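You operate a simulated robot arm through the tools that you are given. There is no shell and no other tool. Be economical: measure what you need, move in short steps, check, and stop when the job is done.

Carry out the task below with a simulated robot arm. There is one attempt and no reset: what you move stays moved.

TASK
Lay the green gasket square on the jig, cover it and tighten both knobs.

The check looks at the end state, three seconds after you hand in, the way a careful person would. Anything else that was tipped, shoved, dropped, spilled or broken makes it a failure. Lids that push on must go on centred and level and be pressed home; caps that screw on are set level and turned clockwise until they are tight.

THE ROBOT
A 7-joint arm with a fingered hand, fixed in place. Base frame: the origin is at the foot of the arm, x ahead of it, y to its left, z up; the work surface is at about z = 0.86. Lengths are in m, angles in degrees, forces in N, time in s.
With the tool pointing down near the work surface it reaches from about 0.4 to 0.74 m from the base axis. Its first joint turns from -166.0 to 166.0 degrees. Payload 3.4 kg.
The TCP is the grasp point between the finger pads, 0.025 m short of the fingertips. In the tool frame z runs along the fingers and y along their closing line. Largest opening 0.088 m; the body of the gripper starts 0.029 m behind the TCP. The gripper is a hand of 3 fingers: y runs from the thumb to the fingers, the wrist lies at [-0.013, -0.106, -0.174] in the tool frame, and closing takes about 1.5 s.
Orientation is that of the tool frame in the base frame, as [roll, pitch, yaw] about the fixed x, y, z axes, in that order (R = Rz(yaw) Ry(pitch) Rx(roll)). With the fingers straight down and the wrist toward the robot, the tool's x, y and z point along [0, 1, 0], [1, 0, 0] and [0, 0, -1] of the base frame.

THE INTERFACE
- The arm moves only by the tool apply_moves. Its arguments are lists of equal length, an entry for each row: "dp": the shift along the tool's x, y, z in mm, a list of three; "angular": the turn, a rotation vector about the tool's x, y, z in degrees, a list of three; "fingers": the gripper command, from -1 (shut) to 1 (fully open), values between in proportion. In form: {"dp": [[tx, ty, tz], ...], "angular": [[wx, wy, wz], ...], "fingers": [fingers, ...]}. A call has 1 to 12 rows; each row shifts and turns the commanded pose from where the row before left it, along the tool's axes as they then stand. Each row takes 0.2 s and may step no farther than 0.05 m and 8.6 degrees from the row before; otherwise, or with a gripper value out of range, the whole call is refused. Where a pose cannot be reached the arm comes as near as it can. A force on the tool above 40 N (or 10 N above the force at the start of the call, whichever is more), or a blocked arm, ends the call early, and 0.2 s more pass. Each finger travels about 0.072 m/s and halts on what it meets, pressing with about 30 N; the grip force reading is that of the motor and also rises with nothing between the fingers. The clock runs only during rows and for 0.2 s after the last one: add rows that do not move to give the fingers time. The reply holds the time, the measured pose of the TCP, the force on the tool along the base axes, the opening and the grip force, in the units named above and with some noise, with the torque about the TCP (base axes, N m) and any sound that the robot's microphone picked up, and new pictures: "pictures" is both (left out), scene, wrist or none.
- Cameras (640 x 400 px; columns grow to the right, rows downward): "scene" is fixed at [0.2193, -0.4983, 1.618]; the picture's right is [1.00, 0.09, 0.00], its down [0.08, -0.95, -0.31] and it looks along [-0.03, 0.31, -0.95] (base axes); focal length 290 px, centre (320, 200). "wrist" rides on the gripper at [0.058, -0.085, -0.099] in the tool frame; the picture's right is [-0.67, 0.35, -0.66], its down [-0.69, -0.63, 0.37] and it looks along [-0.29, 0.69, 0.66] (tool axes); focal length 261 px, centre (320, 200). There is no depth. A picture from a camera that has moved, and an enlarged one, comes with that camera's place and axes in the base frame and with its lens.
- raise_lower(by): slides the trunk up (or, below 0, down) by that many m; the arm rides with it, the base frame stays. It gives what a move gives, with no picture.
- preshape(shape): the hand has 3 fingers and takes this shape, open, in about a second: jaw (thumb against the fingers, like two jaws); tri (thumb and two fingers); tip (a fingertip pinch); poke (one finger out to press); point (the index stretched); flat (the hand flat); cup (the hand cupped); fist (a fist). The gripper value then closes the fingers along that shape, each until it touches; the sizes above hold for jaw. It gives what a move gives, with no picture.
- enlarge(camera, box): a new picture of the part [left, top, right, bottom] of that camera's present view, enlarged. It takes no simulated time.
- close_job(): hands the job in; it is judged then, once.

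Work in short steps. Places have to be worked out from the pictures, the camera data and where the tool is seen: move nearer, look again, correct. Check each grasp and each placing, and mend what went wrong. You have 120 turns and 200 pictures in all, those below and enlarged ones among them. Open the gripper and draw the arm clear of the work before you hand the job in, unless the task says otherwise; then end with one line.

The tools are called after "Call:" as a command line: name --argument value ..., lists and objects as JSON in quotes. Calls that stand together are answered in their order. apply_moves: Moves the arm, as the interface text tells. Its arguments: {"type":"object","properties":{"dp":{"type":"array","items":{"type":"array","items":{"type":"number"}}},"angular":{"type":"array","items":{"type":"array","items":{"type":"number"}}},"fingers":{"type":"array","items":{"type":"number"}},"pictures":{"type":"string","enum":["both","scene","wrist","none"]}},"required":["dp","angular","fingers"]} The other tools are called the same way: raise_lower (by) slides the trunk up or down; preshape (shape) gives the hand a shape; enlarge (camera, box) takes an enlarged picture of a part of a camera's view; close_job () hands the job in.

At the start:

```text
t: 0.0
eef_pos: [0.2107, -0.1834, 1.2211]
orientation: [-180.0, 0.0, 90.0]
contact_force: [-0.6, -0.3, 0.9]
torque: [0.03, 0.01, 0.01]
gripper_width: 0.0875
finger_force: 0.1
shape: jaw
trunk travel left (down, up): [-0.525, 0.065]
```

scene: 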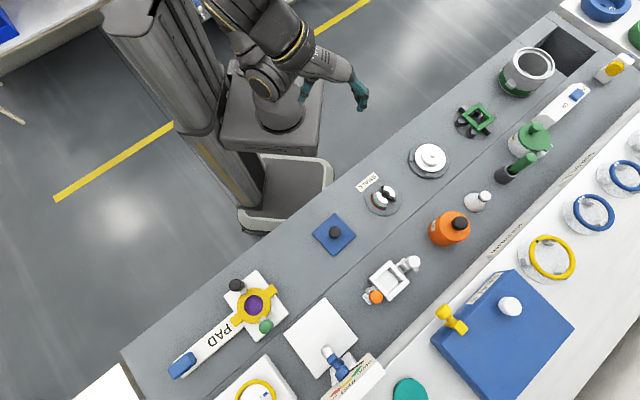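
wrist: 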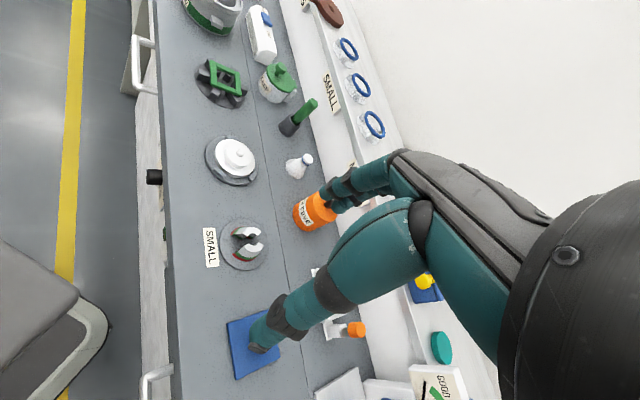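

I start by enlarging parts of the scene to identify the gasket, the jig, the cover and the knobs.

Call:
enlarge --camera "scene" --box '[420, 20, 640, 220]'

Call:
enlarge --camera "scene" --box '[150, 250, 390, 400]'

Call:
enlarge --camera "scene" --box '[300, 130, 480, 310]'

```text
2.00 times, centred on (530, 120) of scene
camera zoom: at [0.2193, -0.4983, 1.618], right [1.0, 0.09, 0.0], down [0.08, -0.95, -0.31], along [-0.03, 0.31, -0.95], focal length 581 px, centre (-100, 360)
```

zoom: 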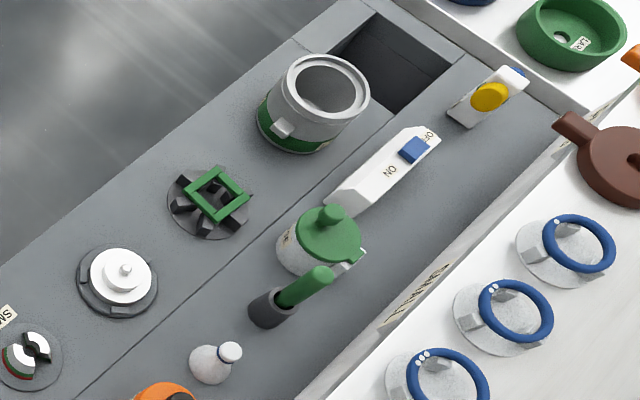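

```text
2.67 times, centred on (270, 325) of scene
camera zoom: at [0.2193, -0.4983, 1.618], right [1.0, 0.09, 0.0], down [0.08, -0.95, -0.31], along [-0.03, 0.31, -0.95], focal length 774 px, centre (453, -133)
```

zoom: 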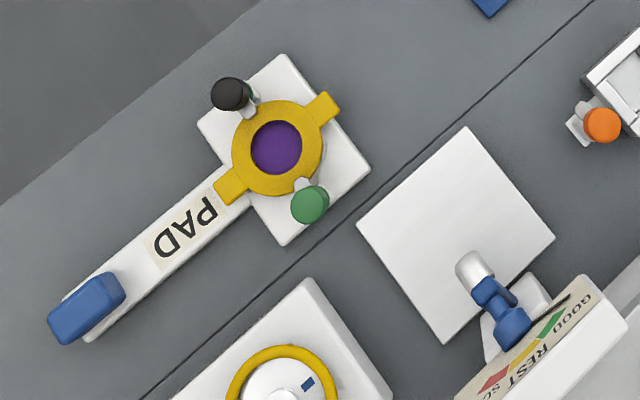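

```text
2.22 times, centred on (390, 220) of scene
camera zoom: at [0.2193, -0.4983, 1.618], right [1.0, 0.09, 0.0], down [0.08, -0.95, -0.31], along [-0.03, 0.31, -0.95], focal length 645 px, centre (164, 156)
```

zoom: 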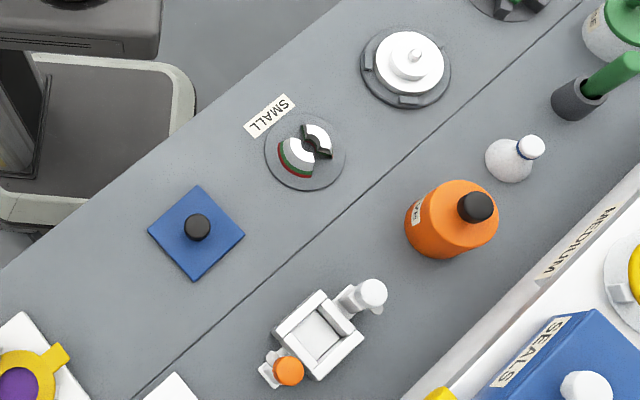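

The green square frame sits on the black pronged stand. The jig looks like the white square box with a white and an orange knob, at about (0.39,-0.45), and the cover is the blue square plate with a black handle, at about (0.24,-0.35). I move the wrist camera toward the jig and look.

Call:
apply_moves --dp '[[-33.5, 8.2, 26], [-33.5, 8.2, 26], [-33.5, 8.2, 26], [-33.5, 8.2, 26], [-33.5, 8.2, 26], [-33.5, 8.2, 26], [-33.5, 8.2, 26]]' --angular '[[0, 0, 0], [0, 0, 0], [0, 0, 0], [0, 0, 0], [0, 0, 0], [0, 0, 0], [0, 0, 0]]' --fingers '[1, 1, 1, 1, 1, 1, 1]'

```text
t: 1.6
eef_pos: [0.2647, -0.4162, 1.038]
orientation: [180.0, 0.0, 90.0]
contact_force: [-0.9, -1.4, -0.2]
torque: [0.03, 0.03, -0.02]
gripper_width: 0.0877
finger_force: 0.2
shape: jaw
trunk travel left (down, up): [-0.525, 0.065]
camera wrist: at [0.1803, -0.3578, 1.1371], right [0.35, -0.67, 0.66], down [-0.63, -0.69, -0.37], along [0.7, -0.29, -0.66], focal length 261 px, centre (320, 200)
```

scene: 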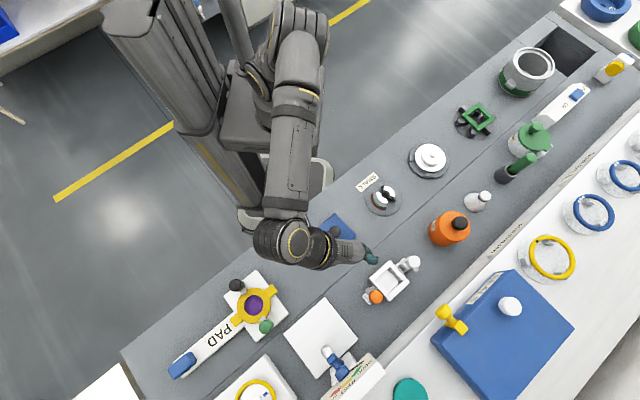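
wrist: 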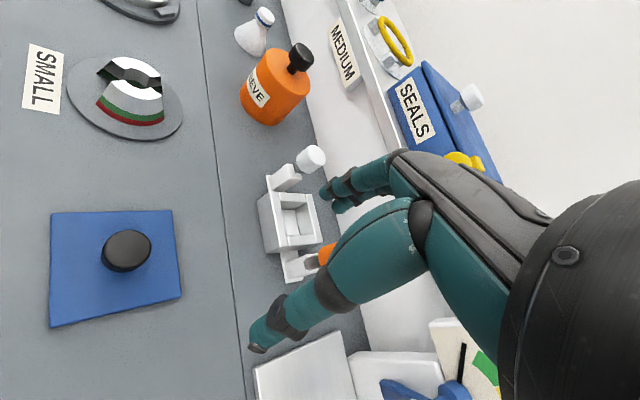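

The jig is visible between the fingers, so I enlarge it.

Call:
enlarge --camera "wrist" --box '[230, 135, 350, 295]'

Call:
enlarge --camera "wrist" --box '[30, 30, 200, 340]'

Call:
enlarge --camera "scene" --box '[340, 235, 440, 315]'

Call:
enlarge --camera "scene" --box '[440, 85, 510, 145]'

```text
2.50 times, centred on (290, 215) of wrist
camera zoom: at [0.1803, -0.3578, 1.1371], right [0.35, -0.67, 0.66], down [-0.63, -0.69, -0.37], along [0.7, -0.29, -0.66], focal length 652 px, centre (395, 162)
```

zoom: 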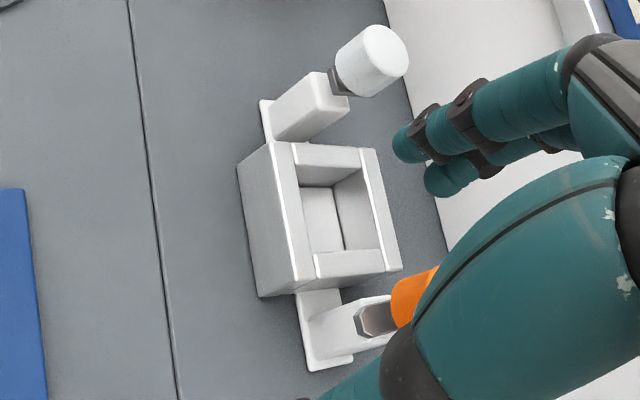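

```text
1.29 times, centred on (115, 185) of wrist
camera zoom: at [0.1803, -0.3578, 1.1371], right [0.35, -0.67, 0.66], down [-0.63, -0.69, -0.37], along [0.7, -0.29, -0.66], focal length 336 px, centre (584, 219)
```

zoom: 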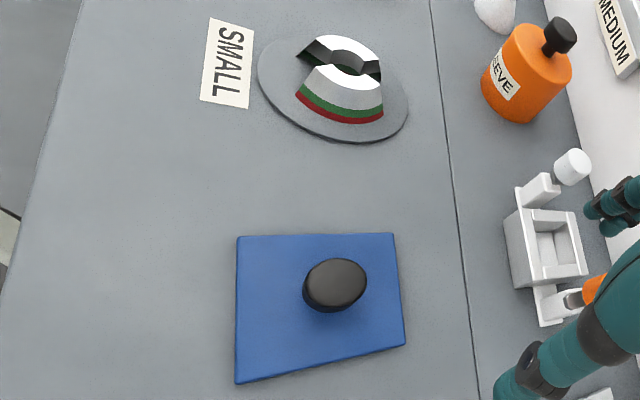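

```text
5.00 times, centred on (390, 275) of scene
camera zoom: at [0.2193, -0.4983, 1.618], right [1.0, 0.09, 0.0], down [0.08, -0.95, -0.31], along [-0.03, 0.31, -0.95], focal length 1452 px, centre (-30, -175)
```

zoom: 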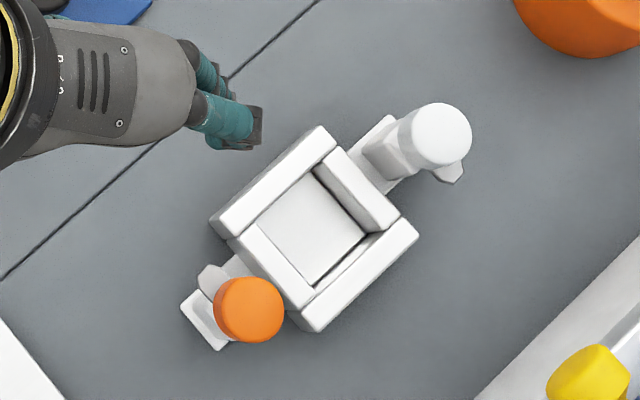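

```text
6.67 times, centred on (475, 115) of scene
camera zoom: at [0.2193, -0.4983, 1.618], right [1.0, 0.09, 0.0], down [0.08, -0.95, -0.31], along [-0.03, 0.31, -0.95], focal length 1936 px, centre (-713, 767)
```

zoom: 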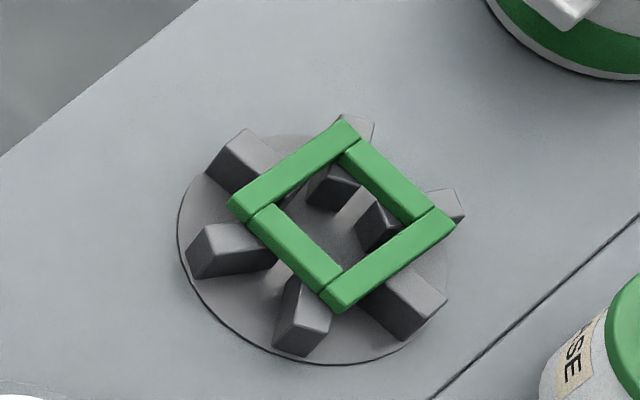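

The jig is a hollow square box with a vertical knob on a block at each of two sides. I drop lower and shift to see the knobs and tabs from the side.

Call:
apply_moves --dp '[[-35, -10, 25], [-35, -10, 25]]' --angular '[[0, 0, 0], [0, 0, 0]]' --fingers '[1, 1]' --pictures "none"

Call:
enlarge --camera "wrist" --box '[160, 60, 360, 260]'

```text
t: 2.2
eef_pos: [0.2459, -0.4858, 0.9874]
orientation: [179.9, -0.1, 90.0]
contact_force: [-0.2, 0.2, 0.1]
torque: [-0.01, 0.0, -0.03]
gripper_width: 0.0878
finger_force: 0.0
shape: jaw
trunk travel left (down, up): [-0.525, 0.065]
```

```text
2.00 times, centred on (260, 160) of wrist
camera zoom: at [0.1607, -0.4281, 1.0873], right [0.35, -0.67, 0.66], down [-0.63, -0.68, -0.37], along [0.7, -0.28, -0.66], focal length 521 px, centre (440, 280)
```

zoom: 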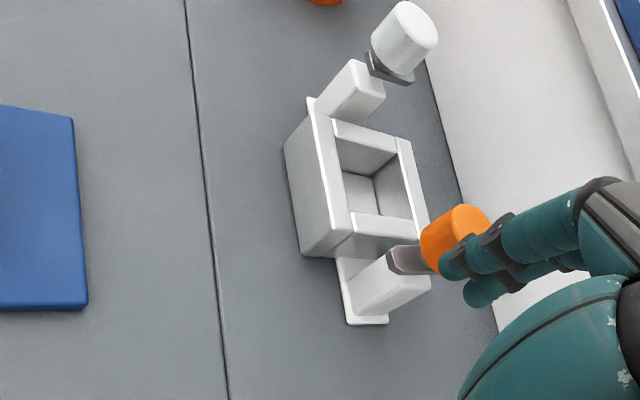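

I enlarge further for accurate corner positions.

Call:
enlarge --camera "wrist" --box '[280, 50, 400, 230]'

Call:
enlarge --camera "scene" --box '[370, 250, 430, 310]'

```text
2.22 times, centred on (340, 140) of wrist
camera zoom: at [0.1607, -0.4281, 1.0873], right [0.35, -0.67, 0.66], down [-0.63, -0.68, -0.37], along [0.7, -0.28, -0.66], focal length 579 px, centre (276, 333)
```

zoom: 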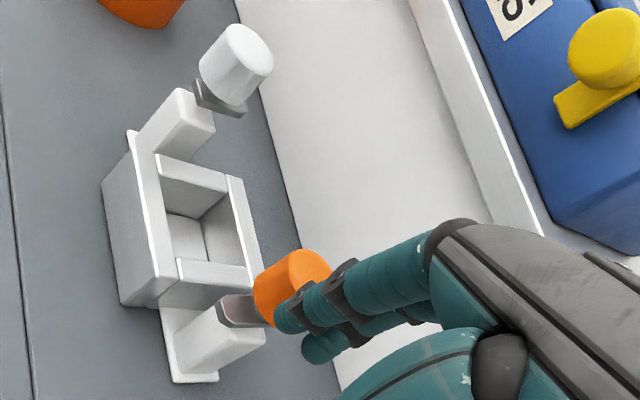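

```text
6.67 times, centred on (400, 280) of scene
camera zoom: at [0.2193, -0.4983, 1.618], right [1.0, 0.09, 0.0], down [0.08, -0.95, -0.31], along [-0.03, 0.31, -0.95], focal length 1936 px, centre (-213, -333)
```

zoom: 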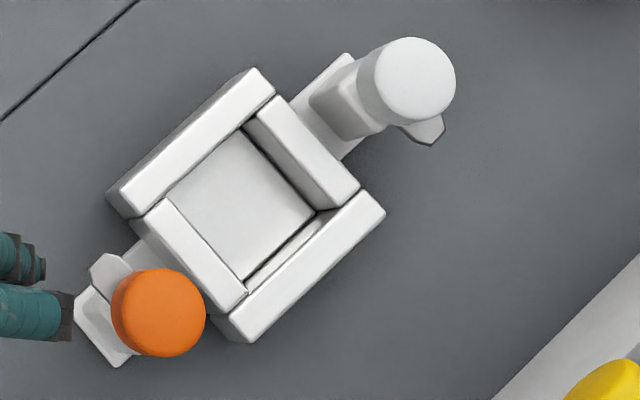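

The long walls of the jig face away from the knobs, so the gasket should be gripped across that direction. I now go up and over to the stand to look at the gasket.

Call:
apply_moves --dp '[[0, 0, -48], [0, 0, -48], [44, 22, 0], [44, 22, 0], [44, 22, 0], [44, 22, 0], [44, 22, 0], [44, 22, 0], [44, 22, 0], [44, 22, 0], [44, 22, 0], [44, 22, 0]]' --angular '[[0, 0, 0], [0, 0, 0], [0, 0, 0], [0, 0, 0], [0, 0, 0], [0, 0, 0], [0, 0, 0], [0, 0, 0], [0, 0, 0], [0, 0, 0], [0, 0, 0], [0, 0, 0]]' --fingers '[1, 1, 1, 1, 1, 1, 1, 1, 1, 1, 1, 1]' --pictures "none"

Call:
enlarge --camera "scene" --box '[305, 205, 365, 265]'

Call:
enlarge --camera "scene" --box '[340, 230, 440, 330]'

Call:
enlarge --camera "wrist" --box '[0, 0, 640, 400]'

```text
t: 4.8
eef_pos: [0.4696, -0.0496, 1.0809]
orientation: [179.9, 0.0, 90.0]
contact_force: [0.3, 0.6, 0.5]
torque: [-0.01, -0.02, 0.02]
gripper_width: 0.0877
finger_force: 0.1
shape: jaw
trunk travel left (down, up): [-0.525, 0.065]
```

```text
6.67 times, centred on (335, 235) of scene
camera zoom: at [0.2193, -0.4983, 1.618], right [1.0, 0.09, 0.0], down [0.08, -0.95, -0.31], along [-0.03, 0.31, -0.95], focal length 1936 px, centre (220, -33)
```

zoom: 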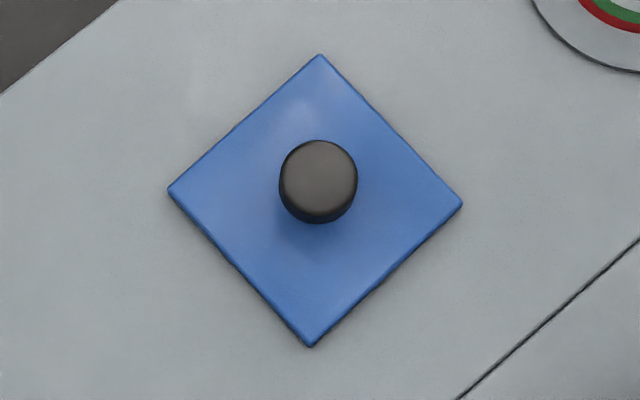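

```text
4.00 times, centred on (390, 280) of scene
camera zoom: at [0.2193, -0.4983, 1.618], right [1.0, 0.09, 0.0], down [0.08, -0.95, -0.31], along [-0.03, 0.31, -0.95], focal length 1161 px, centre (40, -120)
```

zoom: 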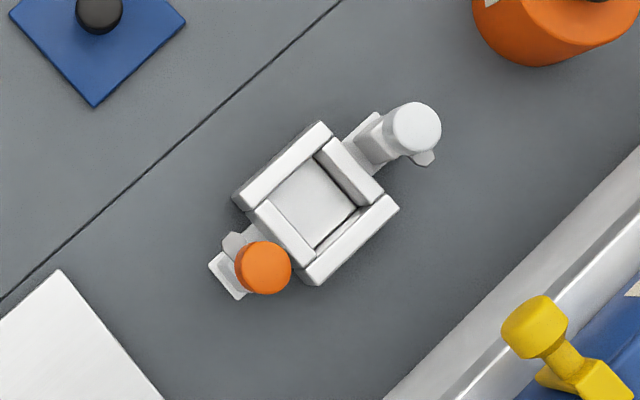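

```text
1.00 times, centred on (320, 200) of wrist (not enlarged: the box is as wide or as high as the picture)
camera zoom: at [0.3845, 0.0089, 1.1805], right [0.35, -0.67, 0.66], down [-0.63, -0.69, -0.37], along [0.69, -0.29, -0.66], focal length 261 px, centre (320, 200)
```

zoom: 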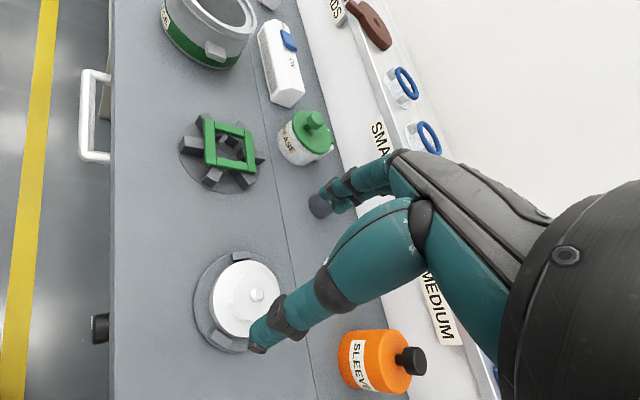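

I move closer to the stand to see how the gasket rests on it.

Call:
apply_moves --dp '[[23, 20, 30], [23, 20, 30], [23, 20, 20]]' --angular '[[0, 0, 0], [0, 0, 0], [0, 0, 0]]' --fingers '[1, 1, 1]' --pictures "none"

Call:
enlarge --camera "wrist" --box '[100, 50, 340, 290]'

Call:
enlarge --camera "scene" --box '[440, 85, 520, 145]'

```text
t: 5.6
eef_pos: [0.5329, 0.0245, 1.0032]
orientation: [-180.0, 0.0, 90.0]
contact_force: [-0.5, 0.1, 0.2]
torque: [-0.02, -0.01, 0.0]
gripper_width: 0.0877
finger_force: 0.2
shape: jaw
trunk travel left (down, up): [-0.525, 0.065]
```

```text
1.67 times, centred on (220, 170) of wrist
camera zoom: at [0.4476, 0.0831, 1.1026], right [0.35, -0.67, 0.66], down [-0.63, -0.69, -0.37], along [0.69, -0.29, -0.66], focal length 434 px, centre (487, 250)
```

zoom: 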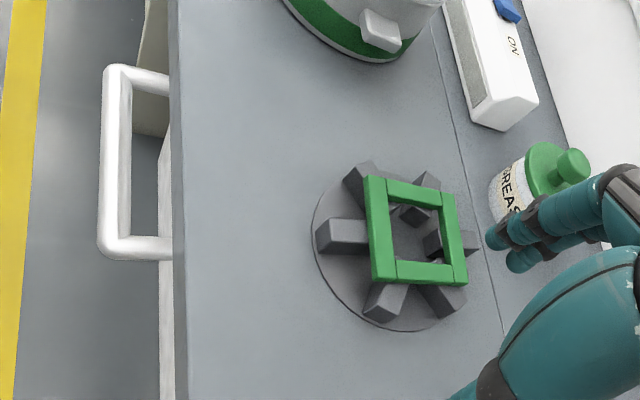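

```text
6.67 times, centred on (480, 115) of scene
camera zoom: at [0.2193, -0.4983, 1.618], right [1.0, 0.09, 0.0], down [0.08, -0.95, -0.31], along [-0.03, 0.31, -0.95], focal length 1936 px, centre (-747, 767)
```

zoom: 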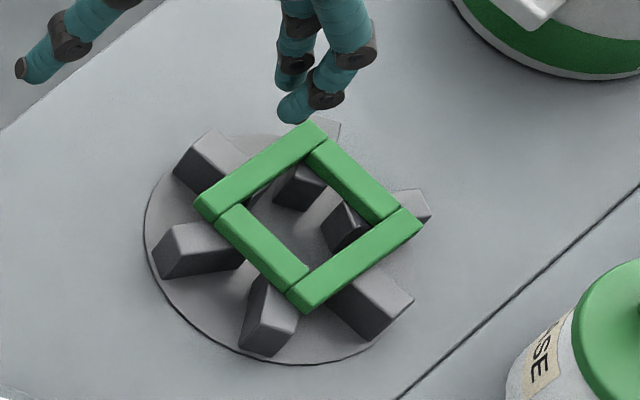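

Combining both cameras, the gasket centre is about (0.64, 0.037), its top is about z 0.88, and its sides are turned roughly 42°. I turn the hand so it closes across the long bars (yaw about −49°), then hover above the gasket to check alignment.

Call:
apply_moves --dp '[[0, 0, 0], [0, 0, 0], [0, 0, 0], [0, 0, 0], [0, 0, 0], [0, 0, 0], [29, 20, 10], [29, 20, 10], [29, 20, 10], [0, 0, 0]]' --angular '[[0, 0, 8.1], [0, 0, 8.1], [0, 0, 8.1], [0, 0, 8.1], [0, 0, 8.1], [0, 0, 8.1], [0, 0, 0], [0, 0, 0], [0, 0, 0], [0, 0, 0]]' --fingers '[1, 1, 1, 1, 1, 1, 1, 1, 1, 1]'

Call:
enlarge --camera "scene" --box '[440, 75, 520, 145]'

```text
t: 7.8
eef_pos: [0.6335, 0.0325, 0.9742]
orientation: [-180.0, 0.0, 41.2]
contact_force: [1.6, 0.0, -0.6]
torque: [-0.02, 0.01, 0.0]
gripper_width: 0.088
finger_force: 0.0
shape: jaw
trunk travel left (down, up): [-0.525, 0.065]
camera wrist: at [0.6204, 0.1355, 1.0741], right [-0.27, -0.7, 0.66], down [-0.93, 0.02, -0.37], along [0.24, -0.71, -0.66], focal length 261 px, centre (320, 200)
```

scene: 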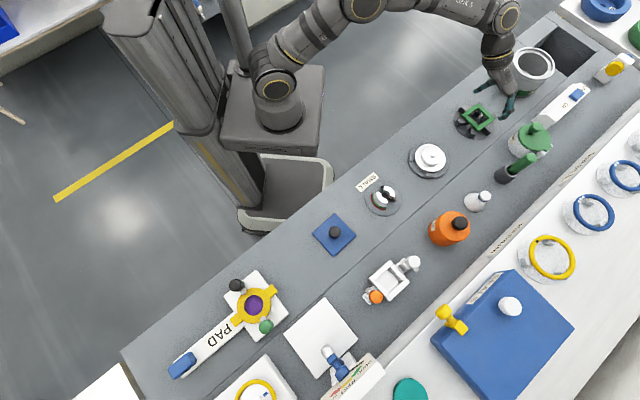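
wrist: 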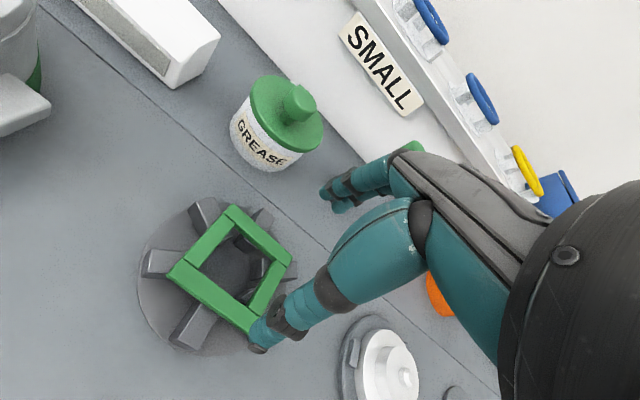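

```text
5.71 times, centred on (480, 110) of scene
camera zoom: at [0.2193, -0.4983, 1.618], right [1.0, 0.09, 0.0], down [0.08, -0.95, -0.31], along [-0.03, 0.31, -0.95], focal length 1659 px, centre (-594, 714)
```

zoom: 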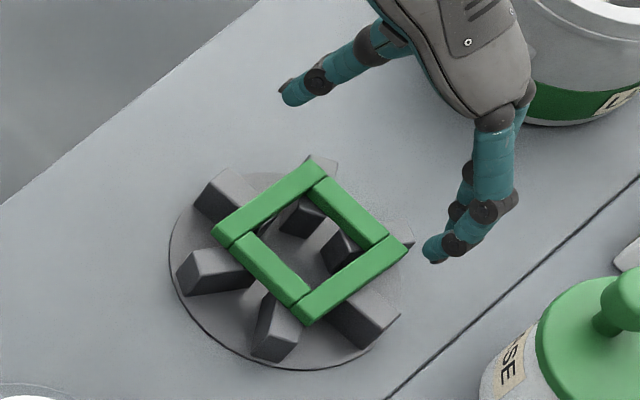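

The fingertips project slightly off from the model, which suggests the target is a bit farther out. I step in and descend to about 905 mm fingertip height, then check again.

Call:
apply_moves --dp '[[5, 0, 22], [5.5, 0, 22], [0, 0, 0]]' --angular '[[0, 0, 0], [0, 0, 0], [0, 0, 0]]' --fingers '[1, 1, 1]' --pictures "none"

Call:
enlarge --camera "scene" --box '[450, 85, 510, 145]'

Call:
enlarge --camera "wrist" --box '[120, 140, 420, 400]'

```text
t: 8.6
eef_pos: [0.6412, 0.0412, 0.9294]
orientation: [180.0, 0.0, 41.4]
contact_force: [0.1, 0.2, 1.0]
torque: [0.0, 0.01, 0.02]
gripper_width: 0.0876
finger_force: 0.0
shape: jaw
trunk travel left (down, up): [-0.525, 0.065]
```

```text
6.67 times, centred on (480, 115) of scene
camera zoom: at [0.2193, -0.4983, 1.618], right [1.0, 0.09, 0.0], down [0.08, -0.95, -0.31], along [-0.03, 0.31, -0.95], focal length 1936 px, centre (-747, 767)
```

zoom: 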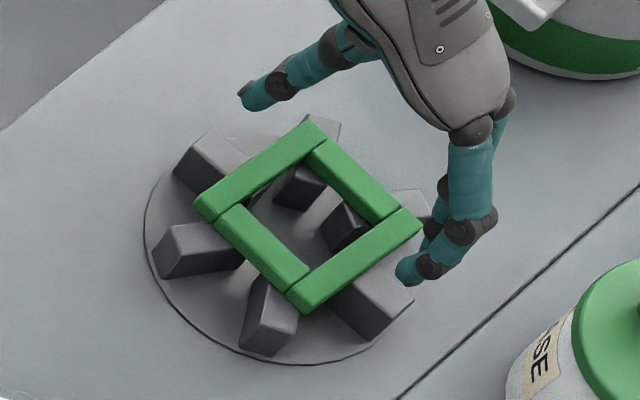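

```text
1.54 times, centred on (270, 270) of wrist
camera zoom: at [0.6284, 0.1436, 1.0291], right [-0.27, -0.7, 0.66], down [-0.93, 0.02, -0.37], along [0.25, -0.71, -0.66], focal length 401 px, centre (397, 92)
```

zoom: 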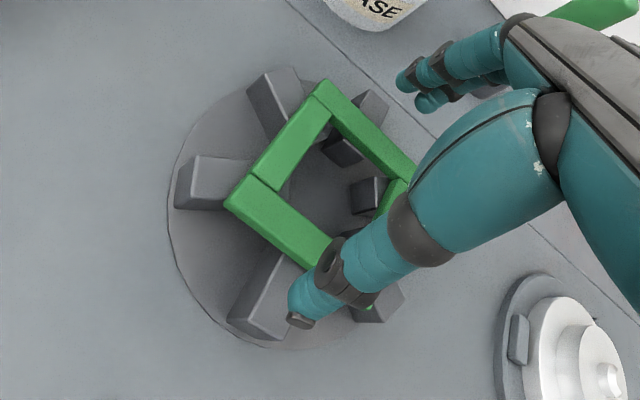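

Both views agree that the centre is about (0.641, 0.044). I descend 14 mm with a 3 mm nudge and check.

Call:
apply_moves --dp '[[1.5, -1, 7], [1.5, -1, 7], [0, 0, 0]]' --angular '[[0, 0, 0], [0, 0, 0], [0, 0, 0]]' --fingers '[1, 1, 1]' --pictures "none"

Call:
enlarge --camera "scene" --box '[450, 85, 510, 145]'

Call:
enlarge --camera "wrist" --box '[160, 160, 340, 380]'

```text
t: 9.4
eef_pos: [0.6428, 0.0445, 0.9171]
orientation: [180.0, -0.1, 41.4]
contact_force: [0.1, 0.0, 0.2]
torque: [0.02, 0.02, 0.0]
gripper_width: 0.0877
finger_force: 0.1
shape: jaw
trunk travel left (down, up): [-0.525, 0.065]
```

```text
6.67 times, centred on (480, 115) of scene
camera zoom: at [0.2193, -0.4983, 1.618], right [1.0, 0.09, 0.0], down [0.08, -0.95, -0.31], along [-0.03, 0.31, -0.95], focal length 1936 px, centre (-747, 767)
```

zoom: 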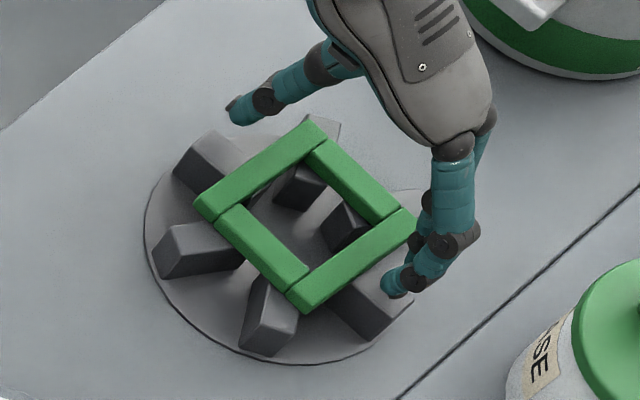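

```text
1.82 times, centred on (250, 270) of wrist
camera zoom: at [0.6299, 0.1464, 1.0154], right [-0.27, -0.7, 0.66], down [-0.93, 0.02, -0.37], along [0.24, -0.71, -0.66], focal length 474 px, centre (447, 73)
```

zoom: 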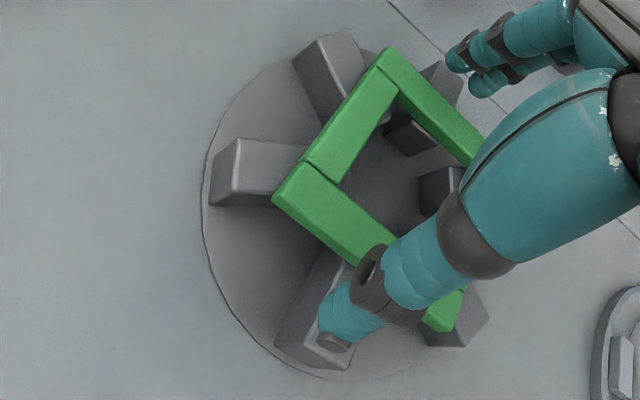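

The scene view shows the fingertips straddling the gasket symmetrically. I descend in small steps and watch the force.

Call:
apply_moves --dp '[[0, 0, 4], [0, 0, 4], [0, 0, 0]]' --angular '[[0, 0, 0], [0, 0, 0], [0, 0, 0]]' --fingers '[1, 1, 1]' --pictures "none"

Call:
enlarge --camera "wrist" --box '[160, 160, 340, 380]'

```text
t: 10.2
eef_pos: [0.6407, 0.0433, 0.9082]
orientation: [179.9, 0.0, 41.3]
contact_force: [-0.2, 0.5, 0.0]
torque: [0.03, 0.02, -0.02]
gripper_width: 0.0878
finger_force: 0.0
shape: jaw
trunk travel left (down, up): [-0.525, 0.065]
```

```text
1.82 times, centred on (250, 270) of wrist
camera zoom: at [0.6293, 0.1468, 1.0081], right [-0.27, -0.7, 0.66], down [-0.93, 0.02, -0.37], along [0.24, -0.71, -0.66], focal length 474 px, centre (447, 73)
```

zoom: 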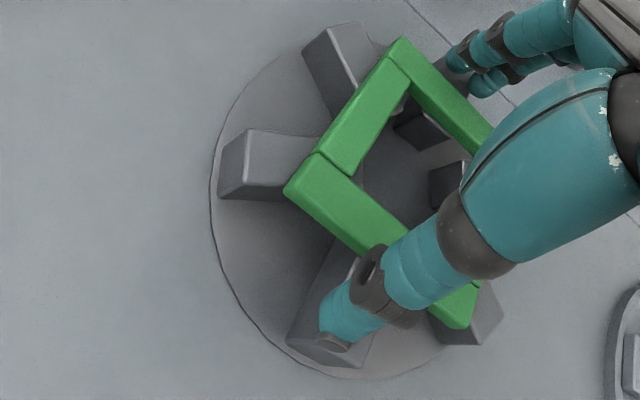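

There is no contact yet, with the tips at about 0.883. I continue in 2 mm rows.

Call:
apply_moves --dp '[[0, 0, 2], [0, 0, 2], [0, 0, 0]]' --angular '[[0, 0, 0], [0, 0, 0], [0, 0, 0]]' --fingers '[1, 1, 1]' --pictures "none"

Call:
enlarge --camera "wrist" --box '[160, 160, 340, 380]'

Call:
enlarge --camera "scene" --box '[450, 85, 510, 145]'

```text
t: 11.0
eef_pos: [0.6423, 0.0446, 0.9067]
orientation: [180.0, 0.0, 41.5]
contact_force: [-1.1, 1.5, 6.9]
torque: [-0.28, -0.18, 0.0]
gripper_width: 0.0877
finger_force: 0.1
shape: jaw
trunk travel left (down, up): [-0.525, 0.065]
```

```text
1.82 times, centred on (250, 270) of wrist
camera zoom: at [0.628, 0.1471, 1.006], right [-0.27, -0.7, 0.66], down [-0.93, 0.02, -0.37], along [0.25, -0.71, -0.66], focal length 474 px, centre (447, 73)
```

zoom: 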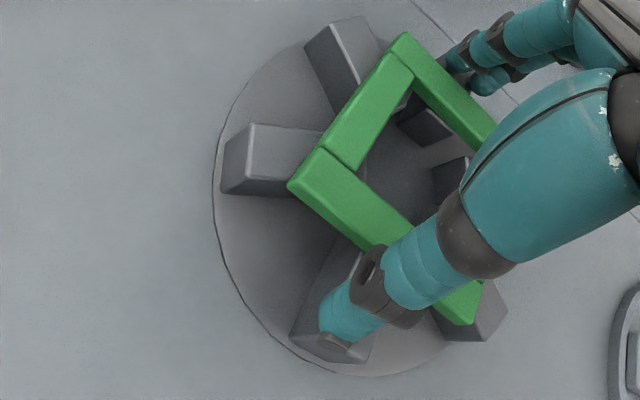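

```text
6.67 times, centred on (480, 115) of scene
camera zoom: at [0.2193, -0.4983, 1.618], right [1.0, 0.09, 0.0], down [0.08, -0.95, -0.31], along [-0.03, 0.31, -0.95], focal length 1936 px, centre (-747, 767)
```

zoom: 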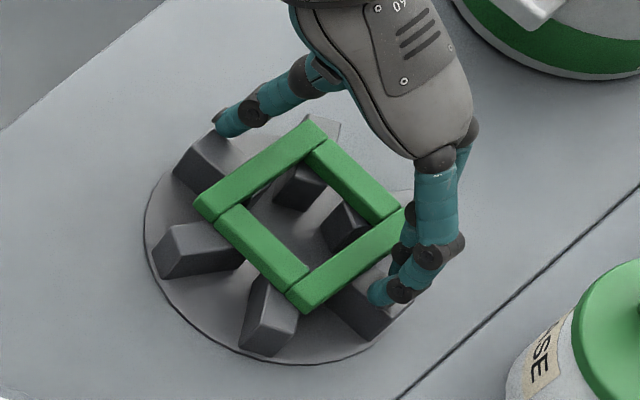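

The thumb touched the block top at 6.9 N, so the tips are at the gasket's underside level. I back off 3 mm and close.

Call:
apply_moves --dp '[[0, 0, -3], [0, 0, 0], [0, 0, 0], [0, 0, 0], [0, 0, 0], [0, 0, 0]]' --angular '[[0, 0, 0], [0, 0, 0], [0, 0, 0], [0, 0, 0], [0, 0, 0], [0, 0, 0]]' --fingers '[1, 0.7, 0.5, 0.4, 0.3, 0.3]' --pictures "none"

Call:
enlarge --camera "scene" --box '[450, 85, 510, 145]'

```text
t: 12.4
eef_pos: [0.6418, 0.045, 0.9093]
orientation: [179.9, 0.0, 41.3]
contact_force: [0.5, -0.3, -1.3]
torque: [0.0, 0.01, -0.03]
gripper_width: 0.0643
finger_force: 29.7
shape: jaw
trunk travel left (down, up): [-0.525, 0.065]
```

```text
6.67 times, centred on (480, 115) of scene
camera zoom: at [0.2193, -0.4983, 1.618], right [1.0, 0.09, 0.0], down [0.08, -0.95, -0.31], along [-0.03, 0.31, -0.95], focal length 1936 px, centre (-747, 767)
```

zoom: 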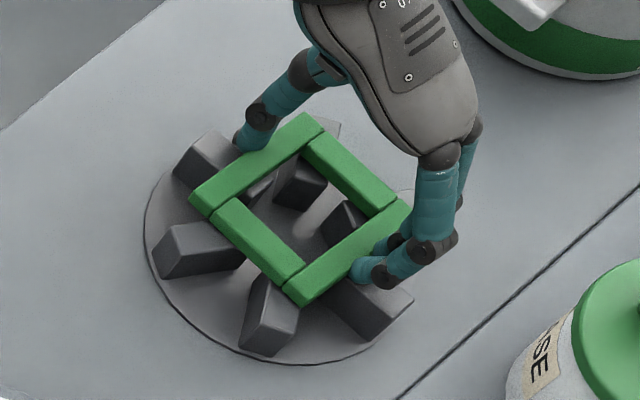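

It is gripped at 64 mm with 30 N. I lift slowly and check.

Call:
apply_moves --dp '[[0, 0, -5], [0, 0, -15], [0, 0, -30], [0, 0, -30], [0, 0, -30], [0, 0, 0]]' --angular '[[0, 0, 0], [0, 0, 0], [0, 0, 0], [0, 0, 0], [0, 0, 0], [0, 0, 0]]' --fingers '[0.2, 0.2, 0.2, 0.2, 0.2, 0.2]'

Call:
enlarge --camera "wrist" --box '[180, 140, 420, 400]'

Call:
enlarge --camera "scene" --box '[450, 55, 530, 145]'

```text
t: 13.8
eef_pos: [0.6417, 0.0443, 1.0193]
orientation: [-179.9, 0.0, 41.4]
contact_force: [0.2, -0.4, 0.2]
torque: [-0.01, 0.0, -0.01]
gripper_width: 0.0645
finger_force: 30.1
shape: jaw
trunk travel left (down, up): [-0.525, 0.065]
camera wrist: at [0.6288, 0.1461, 1.1188], right [-0.27, -0.7, 0.66], down [-0.93, 0.02, -0.37], along [0.24, -0.71, -0.66], focal length 261 px, centre (320, 200)
```

scene: 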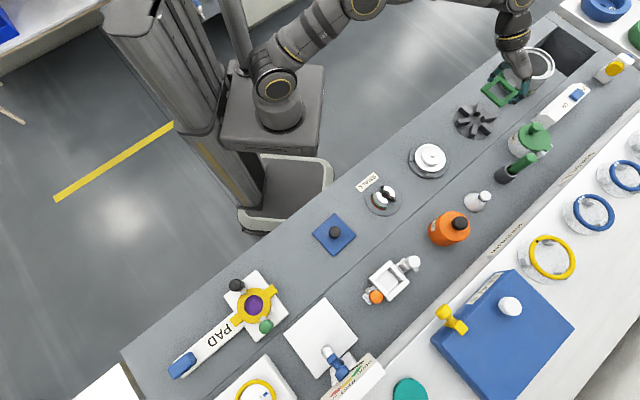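
wrist: 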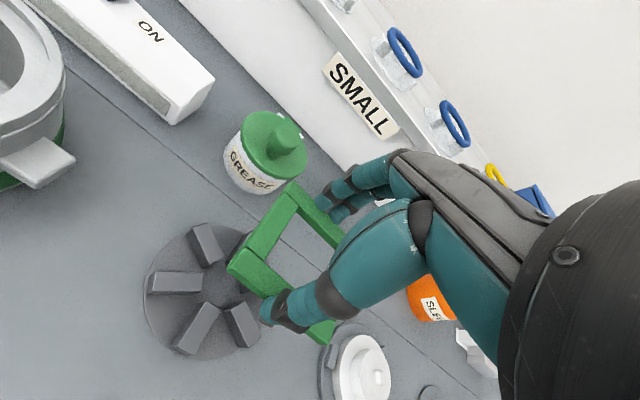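

```text
1.54 times, centred on (300, 270) of wrist
camera zoom: at [0.6288, 0.1461, 1.1188], right [-0.27, -0.7, 0.66], down [-0.93, 0.02, -0.37], along [0.24, -0.71, -0.66], focal length 401 px, centre (351, 92)
```

zoom: 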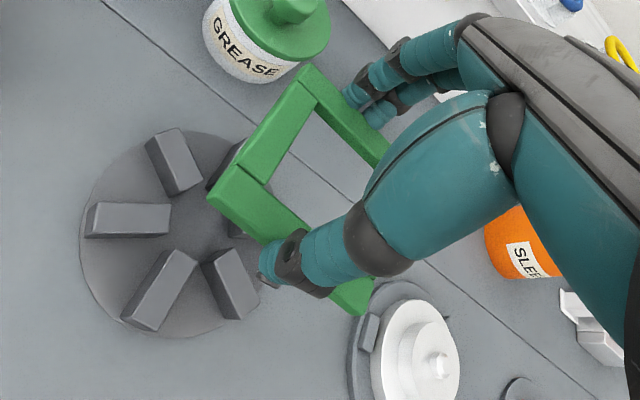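

```text
4.44 times, centred on (490, 100) of scene
camera zoom: at [0.2193, -0.4983, 1.618], right [1.0, 0.09, 0.0], down [0.08, -0.95, -0.31], along [-0.03, 0.31, -0.95], focal length 1290 px, centre (-436, 644)
```

zoom: 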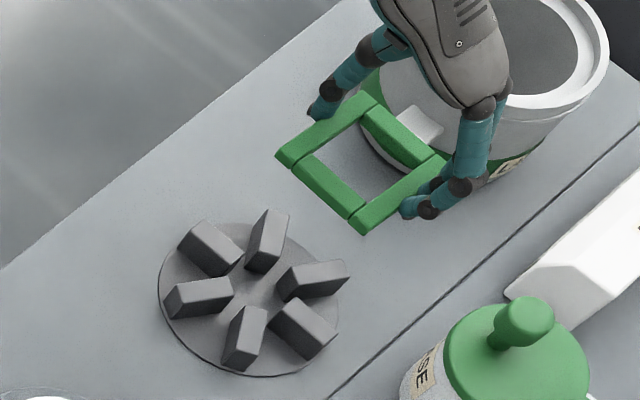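

The gasket is held level. Comparing scene corners, its yaw already matches the jig's within about 1°. I carry it at a safe height to above the jig, with the TCP at about (0.393, −0.441).

Call:
apply_moves --dp '[[0, 0, -40], [-46, 18.1, 0], [-46, 18.1, 0], [-46, 18.1, 0], [-46, 18.1, 0], [-46, 18.1, 0], [-46, 18.1, 0], [-46, 18.1, 0], [-46, 18.1, 0], [-46, 18.1, 0], [-46, 18.1, 0], [-47, 18.2, 0]]' --angular '[[0, 0, 0], [0, 0, 0], [0, 0, 0], [0, 0, 0], [0, 0, 0], [0, 0, 0], [0, 0, 0], [0, 0, 0], [0, 0, 0], [0, 0, 0], [0, 0, 0], [0, 0, 0]]' --fingers '[0.2, 0.2, 0.2, 0.2, 0.2, 0.2, 0.2, 0.2, 0.2, 0.2, 0.2, 0.2]'

```text
refused: row 12 steps farther than a row can; nothing moved
```

Call:
apply_moves --dp '[[0, 0, -40], [-46, 18.1, 0], [-46, 18.1, 0], [-46, 18.1, 0], [-46, 18.1, 0], [-46, 18.1, 0], [-46, 18.1, 0], [-46, 18.1, 0], [-46, 18.1, 0], [-46, 18.1, 0], [-46, 18.1, 0], [-46, 18.1, 0]]' --angular '[[0, 0, 0], [0, 0, 0], [0, 0, 0], [0, 0, 0], [0, 0, 0], [0, 0, 0], [0, 0, 0], [0, 0, 0], [0, 0, 0], [0, 0, 0], [0, 0, 0], [0, 0, 0]]' --fingers '[0.2, 0.2, 0.2, 0.2, 0.2, 0.2, 0.2, 0.2, 0.2, 0.2, 0.2, 0.2]'

Call:
enlarge --camera "scene" --box '[350, 230, 450, 310]'

```text
t: 16.4
eef_pos: [0.3972, -0.4385, 1.055]
orientation: [179.9, -0.1, 41.4]
contact_force: [0.4, 0.5, -0.2]
torque: [-0.02, -0.02, 0.03]
gripper_width: 0.0639
finger_force: 30.0
shape: jaw
trunk travel left (down, up): [-0.525, 0.065]
camera wrist: at [0.3836, -0.3357, 1.1553], right [-0.27, -0.7, 0.65], down [-0.93, 0.02, -0.37], along [0.25, -0.71, -0.66], focal length 261 px, centre (320, 200)
```

scene: 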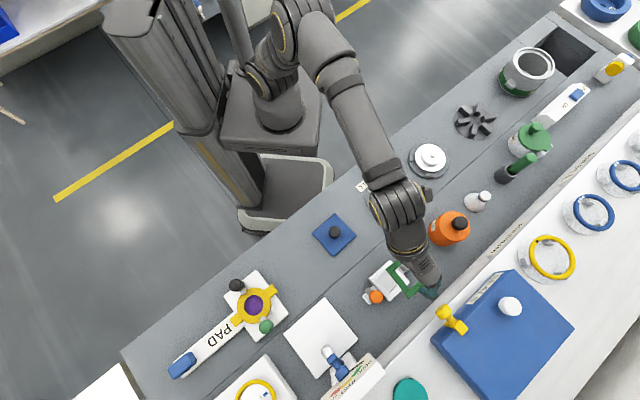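
wrist: 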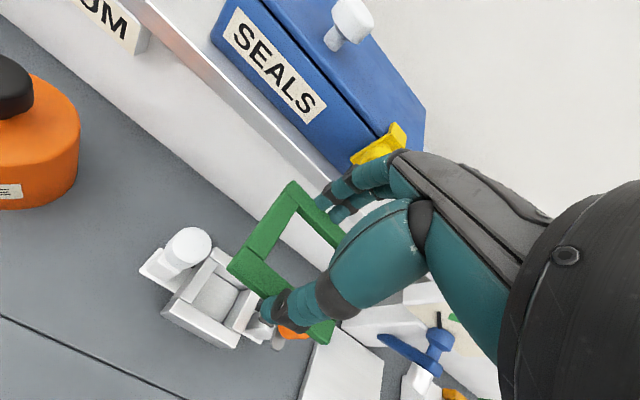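

```text
5.00 times, centred on (400, 270) of scene
camera zoom: at [0.2193, -0.4983, 1.618], right [1.0, 0.09, 0.0], down [0.08, -0.95, -0.31], along [-0.03, 0.31, -0.95], focal length 1452 px, centre (-80, -150)
```

zoom: 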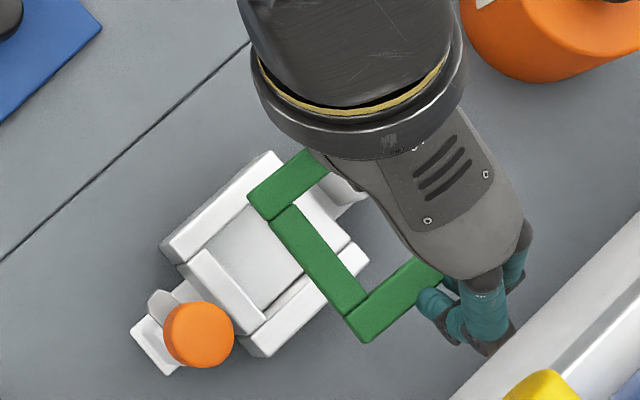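

The gasket is roughly over the jig: it needs about −10 mm along tool x, and about +1.5° of yaw. I correct that and descend 80 mm, staying above the knobs' level, to look again.

Call:
apply_moves --dp '[[-5, 1, 20], [-5, 1, 20], [0, 0, 20], [0, 0, 20], [0, 0, 0]]' --angular '[[0, 0, -1.5], [0, 0, 0], [0, 0, 0], [0, 0, 0], [0, 0, 0]]' --fingers '[0.2, 0.2, 0.2, 0.2, 0.2]' --pictures "none"

Call:
enlarge --camera "scene" --box '[360, 250, 440, 310]'

Call:
enlarge --camera "wrist" --box '[120, 150, 400, 400]'

```text
t: 17.6
eef_pos: [0.3891, -0.4488, 0.975]
orientation: [-179.9, 0.1, 42.9]
contact_force: [0.1, 0.0, -0.1]
torque: [-0.01, 0.05, 0.02]
gripper_width: 0.0641
finger_force: 29.8
shape: jaw
trunk travel left (down, up): [-0.525, 0.065]
```

```text
6.67 times, centred on (400, 280) of scene
camera zoom: at [0.2193, -0.4983, 1.618], right [1.0, 0.09, 0.0], down [0.08, -0.95, -0.31], along [-0.03, 0.31, -0.95], focal length 1936 px, centre (-213, -333)
```

zoom: 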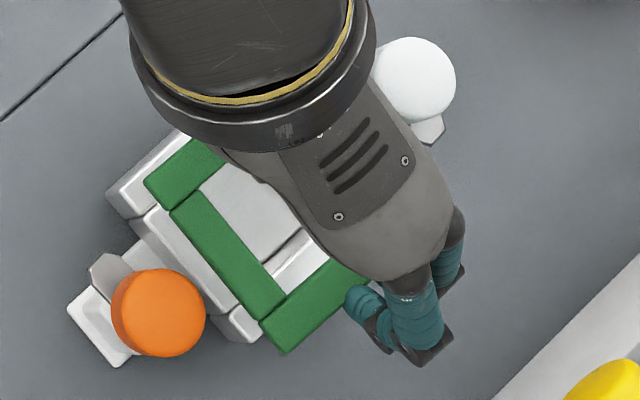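

```text
1.60 times, centred on (260, 275) of wrist
camera zoom: at [0.372, -0.3462, 1.0745], right [-0.25, -0.71, 0.66], down [-0.93, -0.01, -0.37], along [0.26, -0.7, -0.66], focal length 417 px, centre (416, 80)
```

zoom: 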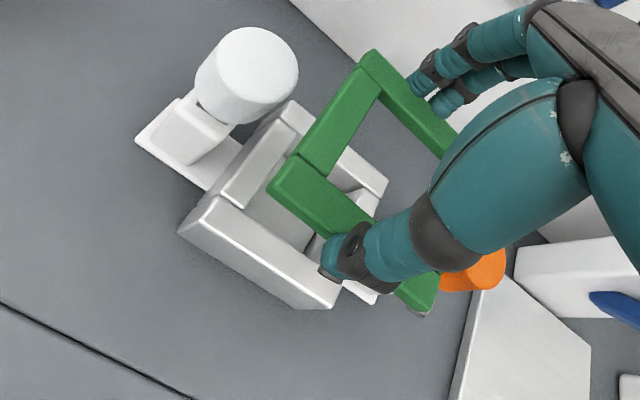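

The gasket's left and bottom corners now map to within about 2 mm of the jig's. I descend 45 mm with a further 1° of yaw and look again.

Call:
apply_moves --dp '[[0, 0, 15], [0, 0, 15], [0, 0, 15], [0, 0, 0]]' --angular '[[0, 0, -1], [0, 0, 0], [0, 0, 0], [0, 0, 0]]' --fingers '[0.2, 0.2, 0.2, 0.2]' --pictures "none"

Call:
enlarge --camera "scene" --box '[360, 250, 440, 310]'

Call:
enlarge --camera "wrist" --box '[120, 150, 400, 400]'

```text
t: 18.6
eef_pos: [0.389, -0.4478, 0.9329]
orientation: [180.0, 0.0, 43.9]
contact_force: [-0.4, -0.1, -0.3]
torque: [0.03, 0.0, -0.02]
gripper_width: 0.0639
finger_force: 29.7
shape: jaw
trunk travel left (down, up): [-0.525, 0.065]
```

```text
6.67 times, centred on (400, 280) of scene
camera zoom: at [0.2193, -0.4983, 1.618], right [1.0, 0.09, 0.0], down [0.08, -0.95, -0.31], along [-0.03, 0.31, -0.95], focal length 1936 px, centre (-213, -333)
```

zoom: 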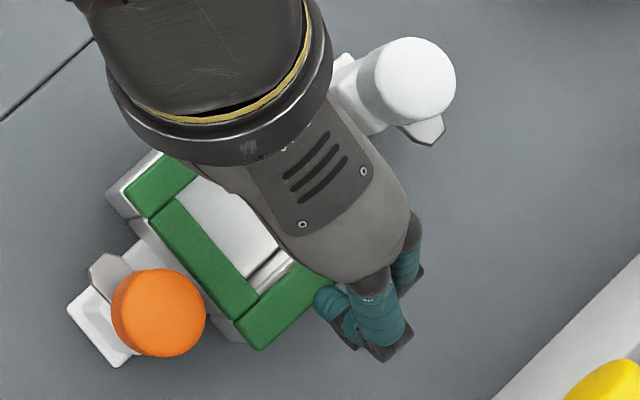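

```text
1.60 times, centred on (260, 275) of wrist
camera zoom: at [0.3708, -0.3465, 1.0314], right [-0.24, -0.72, 0.66], down [-0.93, -0.02, -0.37], along [0.28, -0.7, -0.66], focal length 417 px, centre (416, 80)
```

zoom: 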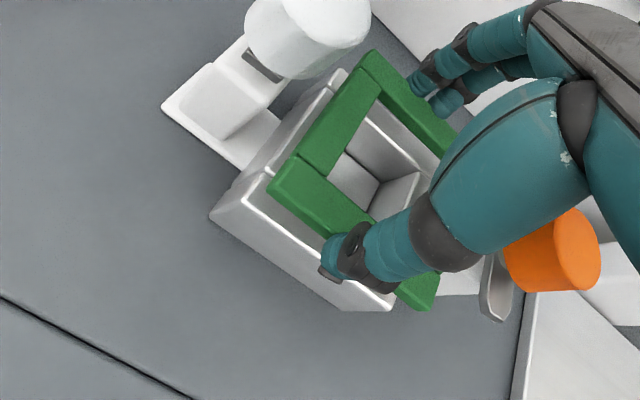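

It is very close. I descend 12 mm more and zoom tightly to compare the edges.

Call:
apply_moves --dp '[[0, 0, 6], [0, 0, 6], [0, 0, 0]]' --angular '[[0, 0, 0], [0, 0, 0], [0, 0, 0]]' --fingers '[0.2, 0.2, 0.2]' --pictures "none"

Call:
enlarge --camera "scene" --box '[368, 262, 416, 307]'

Call:
enlarge --camera "wrist" --box '[190, 165, 350, 350]'

```text
t: 19.4
eef_pos: [0.3884, -0.4481, 0.9207]
orientation: [180.0, 0.1, 43.9]
contact_force: [0.4, 0.1, -0.4]
torque: [0.02, 0.02, 0.02]
gripper_width: 0.0643
finger_force: 29.6
shape: jaw
trunk travel left (down, up): [-0.525, 0.065]
```

```text
8.89 times, centred on (392, 284) of scene
camera zoom: at [0.2193, -0.4983, 1.618], right [1.0, 0.09, 0.0], down [0.08, -0.95, -0.31], along [-0.03, 0.31, -0.95], focal length 2581 px, centre (-320, -551)
```

zoom: 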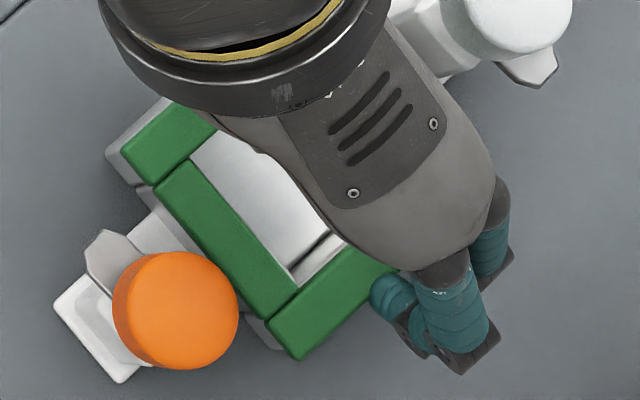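

```text
2.16 times, centred on (270, 258) of wrist
camera zoom: at [0.3703, -0.3463, 1.02], right [-0.24, -0.72, 0.66], down [-0.93, -0.02, -0.37], along [0.28, -0.7, -0.66], focal length 564 px, centre (428, 76)
```

zoom: 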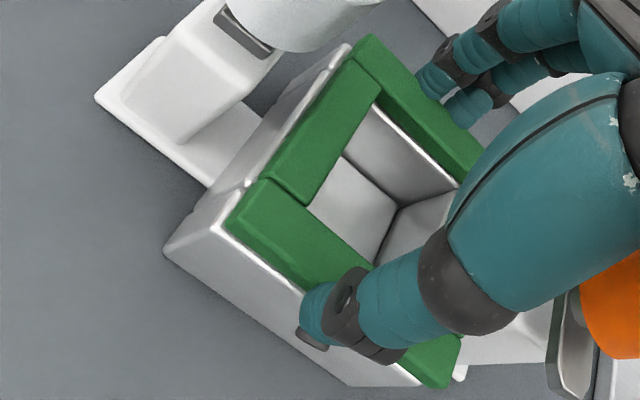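

The alignment looks good in both views. I lower in small steps until contact.

Call:
apply_moves --dp '[[0, 0, 3], [0, 0, 3], [0, 0, 2], [0, 0, 0]]' --angular '[[0, 0, 0], [0, 0, 0], [0, 0, 0], [0, 0, 0]]' --fingers '[0.2, 0.2, 0.2, 0.2]' --pictures "none"

Call:
enlarge --camera "scene" --box '[368, 262, 416, 307]'

Call:
enlarge --camera "wrist" --box '[190, 165, 350, 350]'

```text
t: 20.4
eef_pos: [0.387, -0.4476, 0.9179]
orientation: [179.5, 0.1, 43.8]
contact_force: [2.1, -1.1, 32.3]
torque: [0.05, 0.03, 0.04]
gripper_width: 0.0632
finger_force: 30.2
shape: jaw
trunk travel left (down, up): [-0.525, 0.065]
```

```text
8.89 times, centred on (392, 284) of scene
camera zoom: at [0.2193, -0.4983, 1.618], right [1.0, 0.09, 0.0], down [0.08, -0.95, -0.31], along [-0.03, 0.31, -0.95], focal length 2581 px, centre (-320, -551)
```

zoom: 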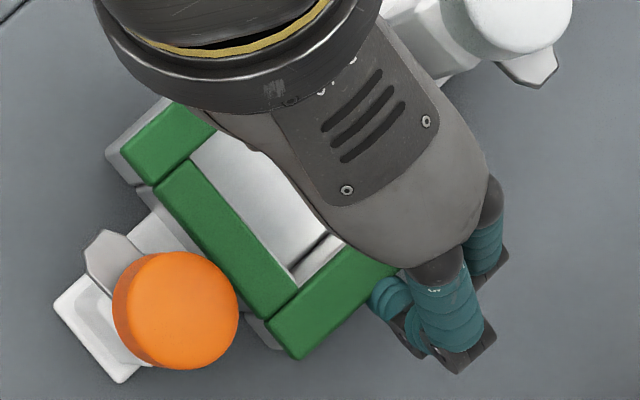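

```text
2.16 times, centred on (270, 258) of wrist
camera zoom: at [0.3697, -0.3454, 1.0153], right [-0.24, -0.71, 0.66], down [-0.93, -0.02, -0.37], along [0.28, -0.7, -0.65], focal length 564 px, centre (428, 76)
```

zoom: 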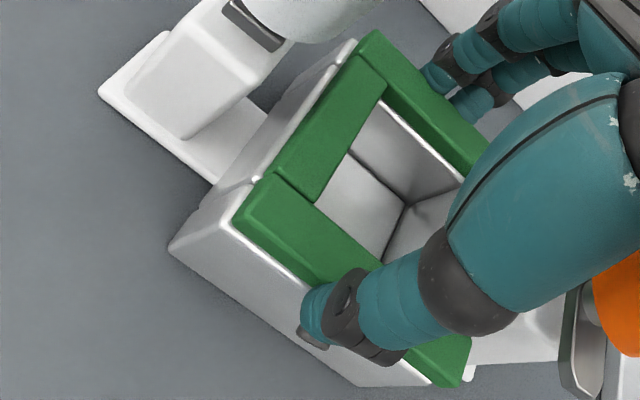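

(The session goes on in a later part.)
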